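You operate a simulated robot arm through the tools that you are given. There is no shell and no other tool. Be economical: measure what you need, move in short steps, check, and stop when the job is done.

You run a simulated robot arm. Do the job below in one go: nothing can be reset, and whatever is moved stays where it is left.

Task
Put the cone from the top of the sample table on top of the packet there.

The check looks at the end state, three seconds after you hand in, the way a careful person would. Anything else that was tipped, shoved, dropped, spilled or broken makes it a failure.

Robot
A 7-joint arm with a two-finger parallel gripper, fixed in place. Base frame: the origin is at the foot of the arm, x ahead of it, y to its left, z up; the work surface is at about z = 0. Lengths are in m, angles in rad, forces in N, time in s.
With the tool pointing down near the work surface it reaches from about 0.24 to 0.62 m from the base axis. Its first joint turns from -1.152 to 1.152 rad. Payload 2.6 kg.
The tool frame sits at the grasp point between the pads (the TCP): z along the fingers, y along the line on which they close. The tips reach 0.03 m beyond it. Largest opening 0.094 m; finger width 0.028, thickness 0.01; the body of the gripper, 0.05 by 0.096 m, starts 0.055 m behind the TCP.
Orientation is that of the tool frame in the base frame, as [roll, pitch, yaw] about the fixed x, y, z axes, in that order (R = Rz(yaw) Ry(pitch) Rx(roll)). With the fingers straight down and closing along the base's y, the tool's x points along the base's -x, its y along +y and its z along -z.

Tools
- The arm moves only by the tool send_rows. Its argument "deltas" is a list of rows, each a list of 3 entries, a list of its own where there are three numbers: the shift along the tool's x, y, z in m, then the turn, a rotation vector about the tool's x, y, z in rad, then the opening, from 0 (shut) to 1 (fully open). In form: [[[x, y, z], [rx, ry, rz], claw], ...]. A call has 1 to 20 rows; each row is the pose to reach, as a shift and turn from the pose commanded when the call began, along the tool's axes at that moment. A row lasts 0.2 s, in which the tool goes at most 0.05 m and 0.15 rad; a call with a longer step from one row to the next is refused whole, and so is a gripper value outside its range. A pose out of reach is approached as far as the arm can. The call stops where the force on the tool passes 40 N (or 10 N more than at its start, if that is more) or the arm is blocked; 0.2 s more then pass. The fingers move at their own pace (about 0.072 m/s each) and stop on an object; they squeeze with about 24 N. The grip force told is the motor's: it shows also when the fingers shut on nothing. Time passes only in rows, and 0.2 s behind the last, so rows that repeat a pose let the fingers close. It gives the time, the measured TCP pose, the force on the tool (base axes), the opening and the grip force at its end, in the units of the frame above (readings bear some noise).
- Cameras (640 x 400 px; columns grow to the right, rows downward): "scene" is fixed at [0.0229, 0.4202, 0.5809]; the picture's right is [-0.88, -0.48, 0.00], its down [-0.20, 0.36, -0.91] and it looks along [0.44, -0.80, -0.41] (base axes); focal length 316 px, centre (320, 200). "wrist" rides on the gripper at [0.076, 0.014, -0.102] in the tool frame; the picture's right is [-0.18, 0.98, 0.00], its down [-0.75, -0.14, -0.64] and it looks along [-0.63, -0.12, 0.77] (tool axes); focal length 243 px, centre (320, 200). There is no depth. A picture from a camera that has moved, and an enlarged one, comes with that camera's place and axes in the base frame and with its lens.
- snapshot(camera): a new picture of that camera. The clock stands still meanwhile.
- close_up(camera, box): a new picture of the part [left, top, right, bottom] of that camera's present view, enlarged. The clock stands still meanwhile.
- job_done(): hands the job in; it is judged then, once.

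Work in short steps. Places have to be worked out from the pictures, the camera data and where the tool is seen: move nearer, look again, correct. Check each grasp and each placing, and mend what went wrong. You have 90 turns and 42 pictures in all, those below and enlarged ones among them. Open the gripper and draw the arm clear of the work before you hand the job in, unless the task says otherwise; then end with one line.

The tools are called after ">>>" as name(argument=value, ...) on one line, values as JSON. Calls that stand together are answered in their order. send_rows: Moves the arm, as the interface text tells. Its arguments: {"type":"object","properties":{"deltas":{"type":"array","items":{"type":"array"}}},"required":["deltas"]} The other tools are called the same way: snapshot (camera) takes a picture; close_up (camera, box) takes an enlarged picture of a part of a camera's view; job_done () hands the job in.

At the start:

```text
t: 0.0
eef_pos: [0.4268, -0.0199, 0.3503]
tool_rot: [-3.141, 0.0, 3.141]
contact_force: [-1.0, 0.1, 0.6]
gripper_width: 0.0943
grasp_force: 0.0
```

scene: 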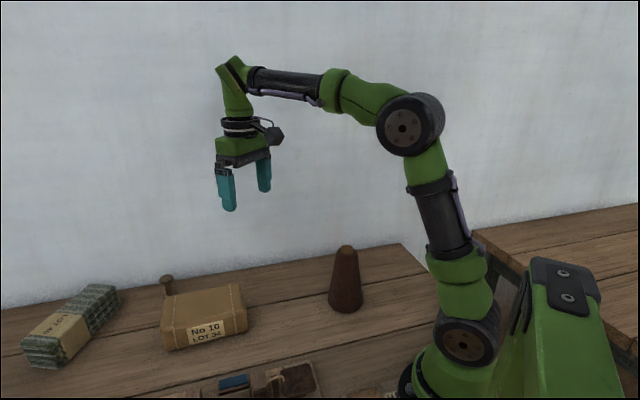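
wrist: 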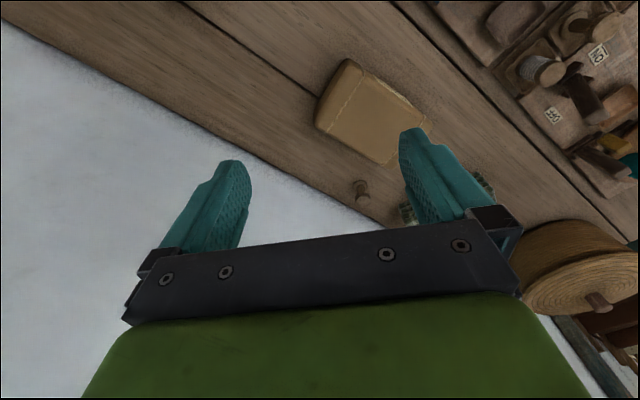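

I'll first look more closely at the table to identify the cone and packet.

>>> close_up(camera="scene", box=[0, 240, 260, 400])

>>> close_up(camera="scene", box=[200, 230, 460, 400])

```text
2.46 times, centred on (130, 320) of scene
camera zoom: at [0.0229, 0.4202, 0.5809], right [-0.88, -0.48, 0.0], down [-0.2, 0.36, -0.91], along [0.44, -0.8, -0.41], focal length 776 px, centre (788, -95)
```

zoom: 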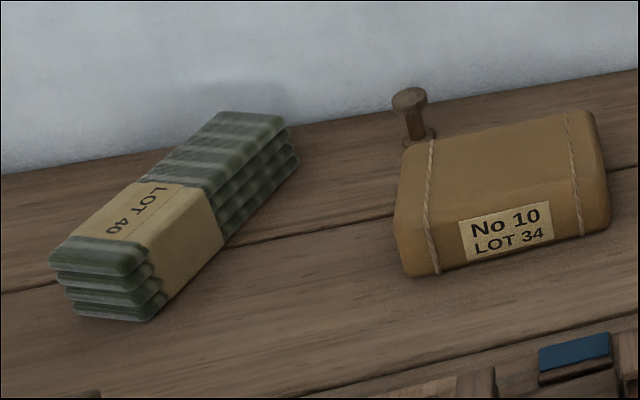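

```text
2.35 times, centred on (330, 315) of scene
camera zoom: at [0.0229, 0.4202, 0.5809], right [-0.88, -0.48, 0.0], down [-0.2, 0.36, -0.91], along [0.44, -0.8, -0.41], focal length 742 px, centre (296, -71)
```

zoom: 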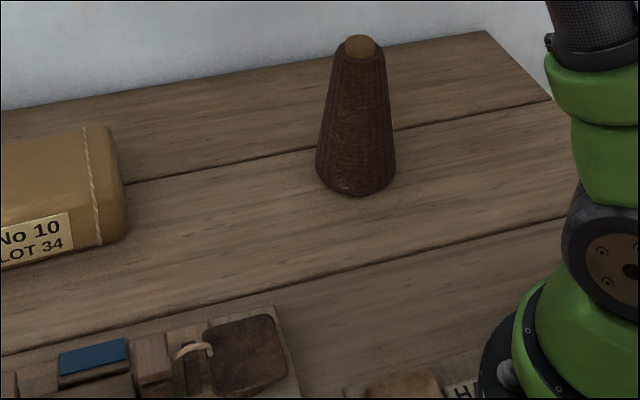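

The cone is the dark yarn cone, at about (0.275, -0.176) and 0.165 high. The packet is the string-tied parcel "No 10", at about (0.52, 0.055). I'll move above the cone, staying high, and look.

>>> send_rows(deltas=[[[0.025, -0.026, 0.008], [0, 0, 0], 1], [[0.05, -0.052, 0.016], [0, 0, 0], 1], [[0.075, -0.078, 0.024], [0, 0, 0], 1], [[0.1, -0.104, 0.032], [0, 0, 0], 1], [[0.126, -0.13, 0.04], [0, 0, 0], 1], [[0.152, -0.1556, 0.05], [0, 0, 0], 1], [[0.152, -0.1556, 0.05], [0, 0, 0], 1]])

>>> snapshot(camera="wrist")

>>> snapshot(camera="scene")

```text
t: 1.6
eef_pos: [0.275, -0.1777, 0.2962]
tool_rot: [-3.141, 0.0, -3.141]
contact_force: [-0.1, -1.1, 0.6]
gripper_width: 0.0943
grasp_force: 0.1
```

```text
37 pictures are left
camera wrist: at [0.1982, -0.1621, 0.3993], right [0.18, 0.98, 0.0], down [0.75, -0.14, 0.64], along [0.63, -0.12, -0.77], focal length 243 px, centre (320, 200)
```

wrist: 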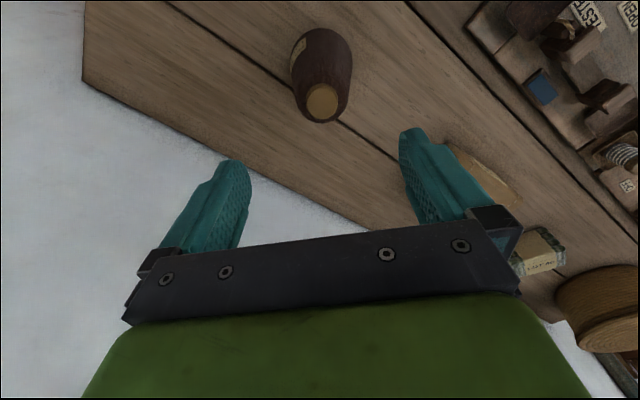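

```text
36 pictures are left
```

scene: 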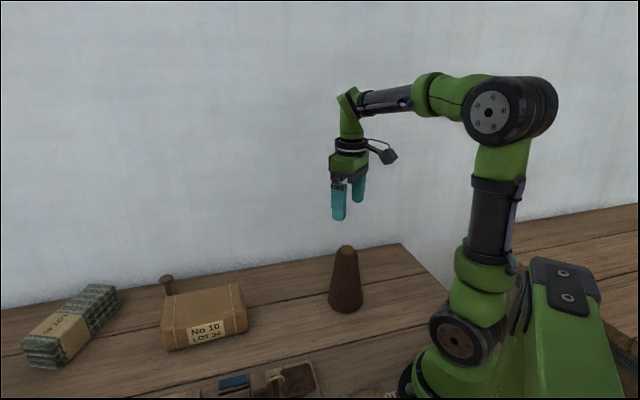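

The two views put the cone top at about (0.2755, -0.175, 0.165), nearly under the tool. I'll shift 2.5 mm in y and descend until the tips are at the cone top, then check.

>>> send_rows(deltas=[[[0, 0.0025, 0.03], [0, 0, 0], 1], [[0, 0.0025, 0.06], [0, 0, 0], 1], [[0, 0.0025, 0.09], [0, 0, 0], 1], [[0, 0.0025, 0.11], [0, 0, 0], 1], [[0, 0.0025, 0.11], [0, 0, 0], 1]])

>>> snapshot(camera="wrist")

>>> close_up(camera="scene", box=[260, 170, 440, 320])

```text
t: 2.8
eef_pos: [0.2754, -0.1711, 0.1879]
tool_rot: [-3.141, 0.0, 3.141]
contact_force: [0.2, -0.4, -0.5]
gripper_width: 0.0939
grasp_force: 0.1
```

```text
35 pictures are left
camera wrist: at [0.198, -0.1569, 0.2913], right [0.18, 0.98, 0.0], down [0.75, -0.14, 0.64], along [0.63, -0.12, -0.77], focal length 243 px, centre (320, 200)
```

wrist: 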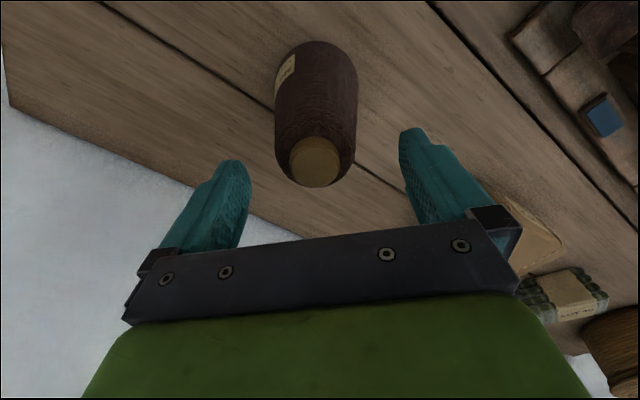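

```text
2.67 times, centred on (350, 245) of scene
camera zoom: at [0.0229, 0.4202, 0.5809], right [-0.88, -0.48, 0.0], down [-0.2, 0.36, -0.91], along [0.44, -0.8, -0.41], focal length 841 px, centre (240, 80)
```

zoom: 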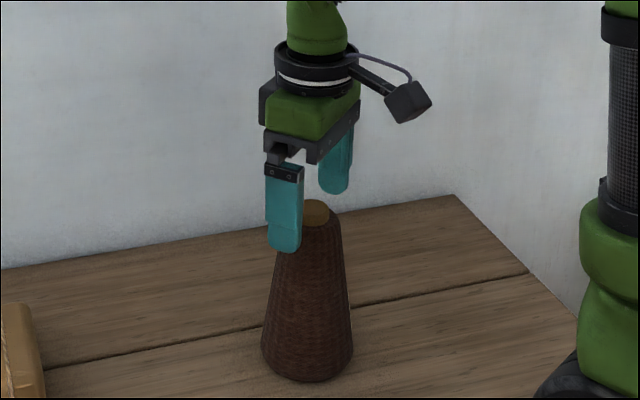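

The cone sits about 3 mm towards -y from the tool. I'll correct that, descend to TCP z ≈ 0.122 (body clears the top), and close.

>>> send_rows(deltas=[[[0.001, -0.003, 0.015], [0, 0, 0], 1], [[0.001, -0.003, 0.035], [0, 0, 0], 1], [[0.001, -0.003, 0.055], [0, 0, 0], 1], [[0.001, -0.003, 0.066], [0, 0, 0], 1], [[0.001, -0.003, 0.066], [0, 0, 0], 1]])

>>> snapshot(camera="wrist")

```text
t: 4.0
eef_pos: [0.2722, -0.1772, 0.1226]
tool_rot: [-3.141, 0.001, 3.14]
contact_force: [0.0, 0.3, 0.1]
gripper_width: 0.094
grasp_force: 0.1
```

```text
33 pictures are left
camera wrist: at [0.1964, -0.1615, 0.2261], right [0.18, 0.98, 0.0], down [0.75, -0.14, 0.64], along [0.63, -0.12, -0.77], focal length 243 px, centre (320, 200)
```

wrist: 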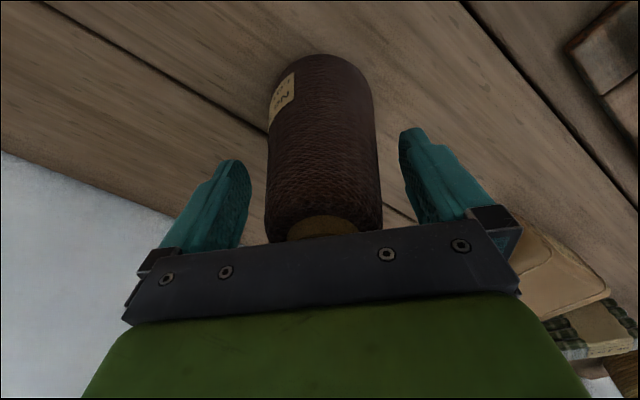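

The cone is centred between the fingers, so I'll close.

>>> send_rows(deltas=[[[0, 0, 0], [0, 0, 0], 0.8], [[0, 0, 0], [0, 0, 0], 0.6], [[0, 0, 0], [0, 0, 0], 0.4], [[0, 0, 0], [0, 0, 0], 0.2], [[0, 0, 0], [0, 0, 0], 0], [[0, 0, 0], [0, 0, 0], 0]])

>>> close_up(camera="scene", box=[260, 190, 440, 330])

```text
t: 5.4
eef_pos: [0.2733, -0.1761, 0.1243]
tool_rot: [3.141, 0.0, -3.141]
contact_force: [-0.8, 0.4, 0.7]
gripper_width: 0.0659
grasp_force: 23.4
```

```text
2.86 times, centred on (350, 260) of scene
camera zoom: at [0.0229, 0.4202, 0.5809], right [-0.88, -0.48, 0.0], down [-0.2, 0.36, -0.91], along [0.44, -0.8, -0.41], focal length 901 px, centre (234, 29)
```

zoom: 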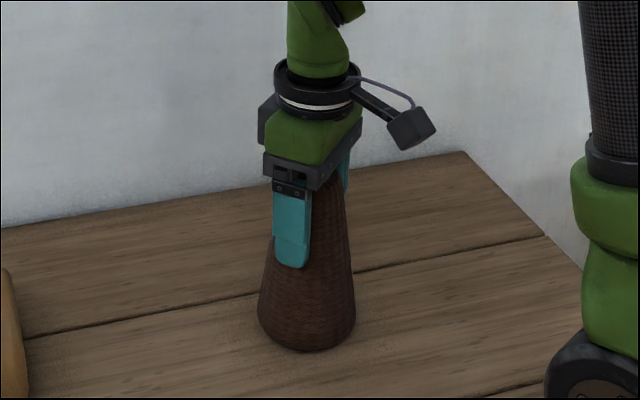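

The grip is firm at 0.066 m with 23 N. I'll lift slowly by 3 cm first and check.

>>> send_rows(deltas=[[[0, 0, -0.008], [0, 0, 0], 0], [[0, 0, -0.016], [0, 0, 0], 0], [[0, 0, -0.024], [0, 0, 0], 0], [[0, 0, -0.032], [0, 0, 0], 0], [[0, 0, -0.032], [0, 0, 0], 0]])

>>> close_up(camera="scene", box=[260, 180, 440, 320])

```text
t: 6.6
eef_pos: [0.2726, -0.1762, 0.1573]
tool_rot: [3.14, 0.0, -3.141]
contact_force: [-0.1, 0.1, -1.2]
gripper_width: 0.0659
grasp_force: 24.1
```

```text
2.86 times, centred on (350, 250) of scene
camera zoom: at [0.0229, 0.4202, 0.5809], right [-0.88, -0.48, 0.0], down [-0.2, 0.36, -0.91], along [0.44, -0.8, -0.41], focal length 901 px, centre (234, 57)
```

zoom: 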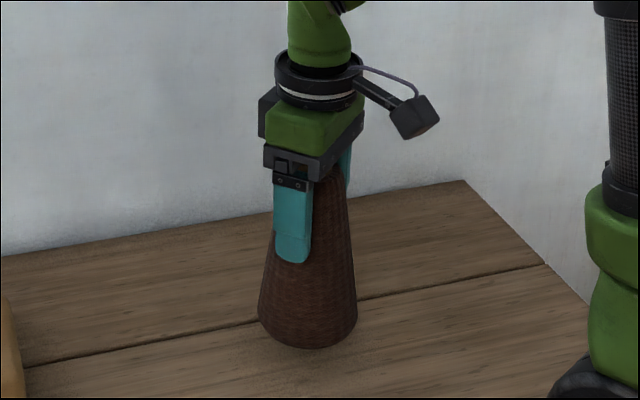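

The cone came up with the gripper. I'll raise it further and carry it part-way to the parcel at z ≈ 0.30 to get a wrist view of the parcel.

>>> send_rows(deltas=[[[0, 0, -0.03], [0, 0, 0], 0], [[0, 0, -0.06], [0, 0, 0], 0], [[0, 0, -0.09], [0, 0, 0], 0], [[-0.015, 0.02, -0.12], [0, 0, 0], 0], [[-0.03, 0.045, -0.14], [0, 0, 0], 0], [[-0.045, 0.075, -0.15], [0, 0, 0], 0], [[-0.06, 0.105, -0.15], [0, 0, 0], 0], [[-0.08, 0.135, -0.15], [0, 0, 0], 0], [[-0.1, 0.165, -0.15], [0, 0, 0], 0], [[-0.115, 0.19, -0.15], [0, 0, 0], 0], [[-0.13, 0.21, -0.15], [0, 0, 0], 0], [[-0.13, 0.21, -0.15], [0, 0, 0], 0]])

>>> snapshot(camera="wrist")

>>> snapshot(camera="scene")

```text
t: 9.2
eef_pos: [0.4044, 0.0338, 0.3074]
tool_rot: [-3.141, 0.0, -3.142]
contact_force: [0.3, 0.4, -2.4]
gripper_width: 0.0658
grasp_force: 23.8
```

```text
30 pictures are left
camera wrist: at [0.3277, 0.0485, 0.4088], right [0.18, 0.98, 0.0], down [0.75, -0.14, 0.64], along [0.63, -0.12, -0.77], focal length 243 px, centre (320, 200)
```

wrist: 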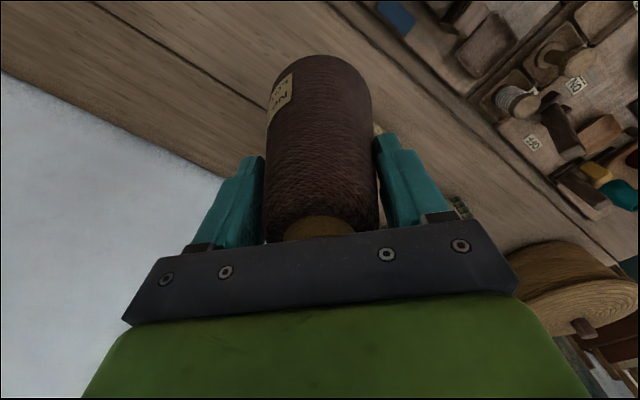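

```text
29 pictures are left
```

scene: 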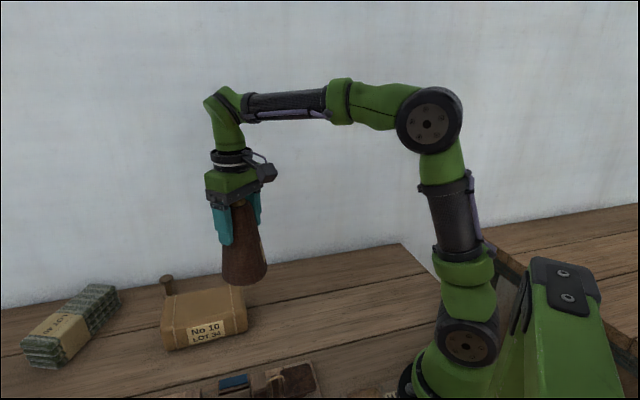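

The held cone hides the parcel from the wrist camera. Combining the earlier views, the parcel top centre is about (0.525, 0.050) with its top near z 0.068. I'll move over it at height, then down to TCP z ≈ 0.235, leaving the cone base about 4 cm above, and check.

>>> send_rows(deltas=[[[-0.025, 0.004, 0], [0, 0, 0], 0], [[-0.05, 0.008, 0], [0, 0, 0], 0], [[-0.075, 0.012, 0], [0, 0, 0], 0], [[-0.1, 0.016, 0], [0, 0, 0], 0], [[-0.12, 0.016, 0], [0, 0, 0], 0], [[-0.12, 0.016, 0.025], [0, 0, 0], 0], [[-0.12, 0.016, 0.05], [0, 0, 0], 0], [[-0.12, 0.016, 0.07], [0, 0, 0], 0], [[-0.12, 0.016, 0.07], [0, 0, 0], 0]])

>>> snapshot(camera="wrist")

>>> close_up(camera="scene", box=[90, 200, 330, 370])

```text
t: 11.2
eef_pos: [0.5241, 0.0511, 0.2371]
tool_rot: [-3.141, -0.001, -3.141]
contact_force: [0.2, -0.9, -2.2]
gripper_width: 0.0659
grasp_force: 23.6
```

```text
28 pictures are left
camera wrist: at [0.4472, 0.065, 0.3396], right [0.18, 0.98, 0.0], down [0.75, -0.14, 0.64], along [0.63, -0.12, -0.77], focal length 243 px, centre (320, 200)
```

wrist: 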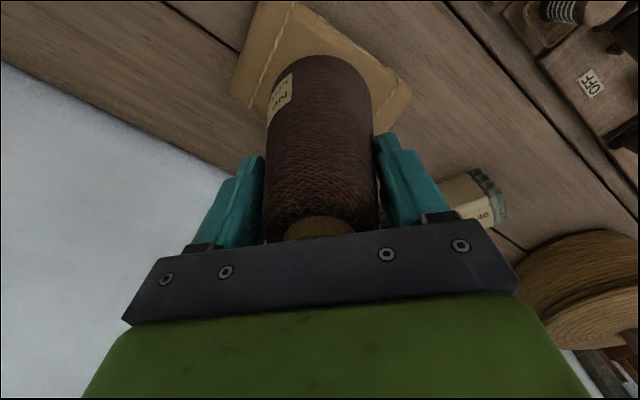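

```text
2.35 times, centred on (210, 285) of scene
camera zoom: at [0.0229, 0.4202, 0.5809], right [-0.88, -0.48, 0.0], down [-0.2, 0.36, -0.91], along [0.44, -0.8, -0.41], focal length 742 px, centre (579, 0)
```

zoom: 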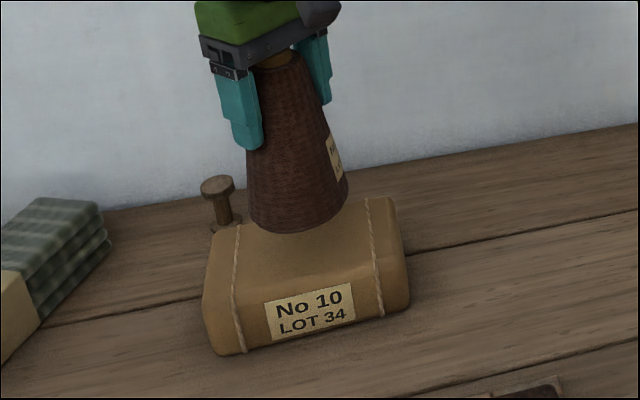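

The wrist view gives parcel corners (0.511, -0.048) and (0.542, 0.148), so its centre is about (0.527, 0.050) and the cone is aligned within 3 mm. I'll nudge x by 2 mm and descend to just above the expected contact.

>>> send_rows(deltas=[[[-0.002, 0, 0.01], [0, 0, 0], 0], [[-0.002, 0, 0.02], [0, 0, 0], 0], [[-0.002, 0, 0.03], [0, 0, 0], 0], [[-0.002, 0, 0.036], [0, 0, 0], 0], [[-0.002, 0, 0.036], [0, 0, 0], 0]])

>>> close_up(camera="scene", box=[120, 220, 290, 360])

```text
t: 12.4
eef_pos: [0.5259, 0.0493, 0.1999]
tool_rot: [3.141, -0.001, -3.141]
contact_force: [0.0, -0.7, -2.4]
gripper_width: 0.0659
grasp_force: 23.5
```

```text
2.86 times, centred on (205, 290) of scene
camera zoom: at [0.0229, 0.4202, 0.5809], right [-0.88, -0.48, 0.0], down [-0.2, 0.36, -0.91], along [0.44, -0.8, -0.41], focal length 901 px, centre (649, -57)
```

zoom: 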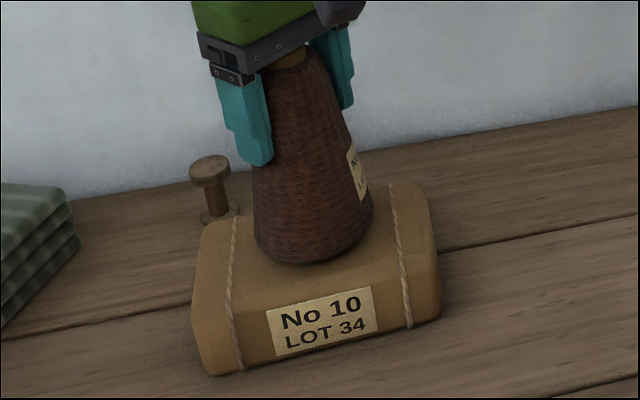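

Still no contact (−2.4 N is the cone's weight). I'll go down in 2 mm steps.

>>> send_rows(deltas=[[[0, 0, 0.002], [0, 0, 0], 0], [[0, 0, 0.004], [0, 0, 0], 0], [[0, 0, 0.005], [0, 0, 0], 0], [[0, 0, 0.005], [0, 0, 0], 0]])

```text
t: 13.4
eef_pos: [0.5253, 0.0499, 0.1958]
tool_rot: [-3.142, -0.002, -3.14]
contact_force: [0.5, 0.2, -2.1]
gripper_width: 0.0658
grasp_force: 24.2
```

No contact yet, so I'll go down another 3 mm.

>>> send_rows(deltas=[[[0, 0, 0.001], [0, 0, 0], 0], [[0, 0, 0.002], [0, 0, 0], 0], [[0, 0, 0.003], [0, 0, 0], 0], [[0, 0, 0.003], [0, 0, 0], 0]])

```text
t: 14.4
eef_pos: [0.5264, 0.0504, 0.1919]
tool_rot: [-3.141, 0.001, -3.141]
contact_force: [-8.6, -2.9, 15.7]
gripper_width: 0.0658
grasp_force: 24.5
```

Contact shows at TCP z ≈ 0.192 (about 18 N). I'll ease back 1 mm and look before releasing.

>>> send_rows(deltas=[[[0, 0, -0.001], [0, 0, 0], 0], [[0, 0, -0.001], [0, 0, 0], 0]])

>>> close_up(camera="scene", box=[120, 220, 290, 360])

>>> snapshot(camera="wrist")

```text
t: 15.0
eef_pos: [0.5253, 0.0501, 0.1934]
tool_rot: [3.14, 0.004, -3.138]
contact_force: [2.1, -1.1, 9.4]
gripper_width: 0.066
grasp_force: 24.5
```

```text
2.86 times, centred on (205, 290) of scene
camera zoom: at [0.0228, 0.4202, 0.5809], right [-0.88, -0.48, 0.0], down [-0.2, 0.36, -0.91], along [0.44, -0.8, -0.41], focal length 901 px, centre (649, -57)
```

zoom: 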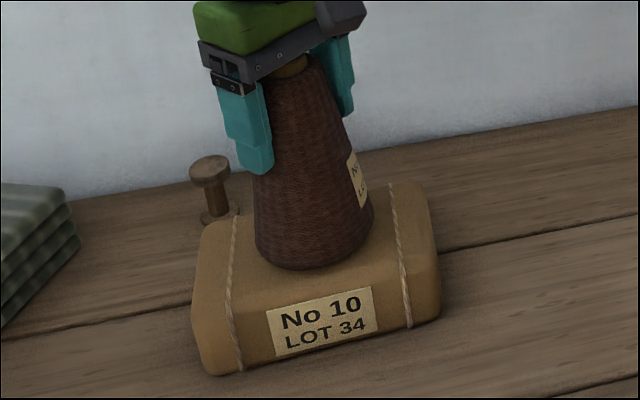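

```text
24 pictures are left
camera wrist: at [0.449, 0.0652, 0.2962], right [0.18, 0.98, 0.0], down [0.75, -0.14, 0.64], along [0.63, -0.12, -0.76], focal length 243 px, centre (320, 200)
```

wrist: 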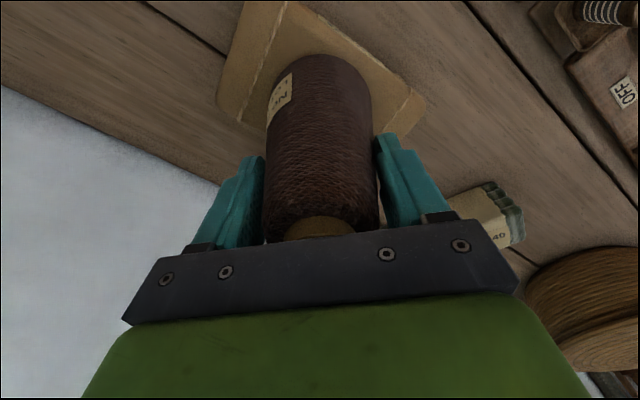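

The cone base sits in the middle of the parcel, in light contact, with the parcel not moved. I'll ease up half a millimetre and open slowly.

>>> send_rows(deltas=[[[0, 0, -0.0007], [0, 0, 0], 0], [[0, 0, -0.0007], [0, 0, 0], 0], [[0, 0, -0.0007], [0, 0, 0], 0.73], [[0, 0, -0.0007], [0, 0, 0], 0.77], [[0, 0, -0.0007], [0, 0, 0], 0.85], [[0, 0, -0.0007], [0, 0, 0], 1], [[0, 0, -0.0007], [0, 0, 0], 1]])

>>> close_up(camera="scene", box=[120, 220, 290, 360])

>>> snapshot(camera="wrist")

```text
t: 16.6
eef_pos: [0.5257, 0.0506, 0.1944]
tool_rot: [3.141, -0.001, -3.142]
contact_force: [-1.0, 0.1, 0.0]
gripper_width: 0.0939
grasp_force: 0.1
```

```text
2.86 times, centred on (205, 290) of scene
camera zoom: at [0.0229, 0.4202, 0.5809], right [-0.88, -0.48, 0.0], down [-0.2, 0.36, -0.91], along [0.44, -0.8, -0.41], focal length 901 px, centre (649, -57)
```

zoom: 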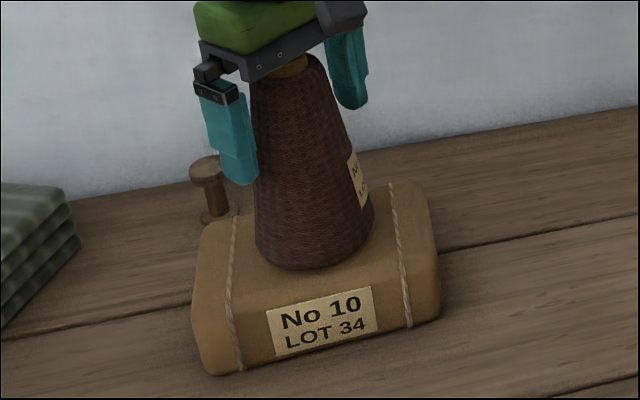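

```text
22 pictures are left
camera wrist: at [0.4487, 0.065, 0.2967], right [0.18, 0.98, 0.0], down [0.75, -0.14, 0.64], along [0.63, -0.12, -0.77], focal length 243 px, centre (320, 200)
```

wrist: 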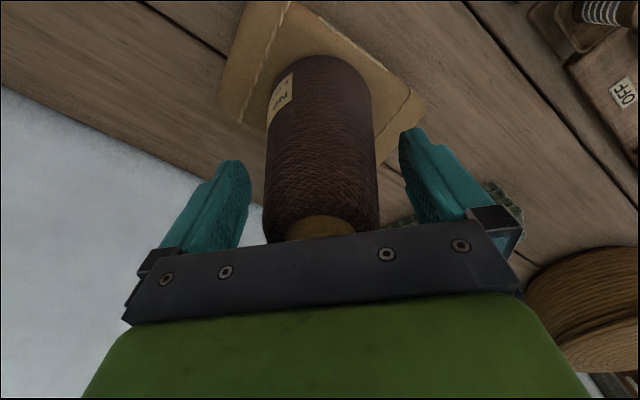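

The cone is released and standing still with both fingers clear of it. I'll rise straight up, then draw the arm back.

>>> send_rows(deltas=[[[0, 0, -0.015], [0, 0, 0], 1], [[0, 0, -0.035], [0, 0, 0], 1], [[0, 0, -0.065], [0, 0, 0], 1], [[0, 0, -0.1], [0, 0, 0], 1], [[0, 0, -0.135], [0, 0, 0], 1], [[0.03, -0.01, -0.15], [0, 0, 0], 1], [[0.07, -0.03, -0.155], [0, 0, 0], 1], [[0.1, -0.05, -0.155], [0, 0, 0], 1], [[0.1, -0.05, -0.155], [0, 0, 0], 1]])

>>> snapshot(camera="scene")

>>> snapshot(camera="wrist")

```text
t: 18.6
eef_pos: [0.4268, -0.0011, 0.3469]
tool_rot: [-3.141, -0.001, 3.141]
contact_force: [0.2, -0.9, -1.3]
gripper_width: 0.0941
grasp_force: 0.0
```

```text
21 pictures are left
```

scene: 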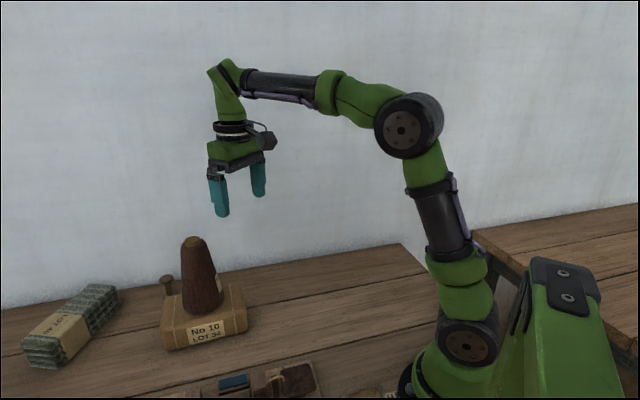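

```text
20 pictures are left
camera wrist: at [0.3504, 0.0133, 0.4492], right [0.18, 0.98, 0.0], down [0.75, -0.14, 0.64], along [0.63, -0.12, -0.77], focal length 243 px, centre (320, 200)
```

wrist: 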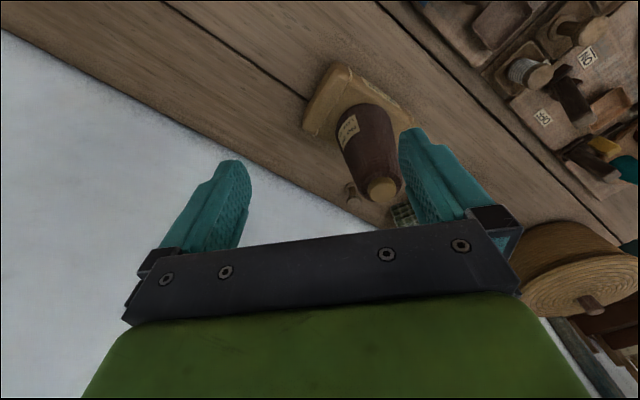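

The cone stands upright on the parcel, nothing else has moved, and the arm is clear with the gripper open. I'm handing in.

>>> job_done()

```text
The job is handed in.
```

The cone is standing upright on the middle of the string-tied packet ("No 10, LOT 34"), with nothing else disturbed and the arm drawn clear with the gripper open.
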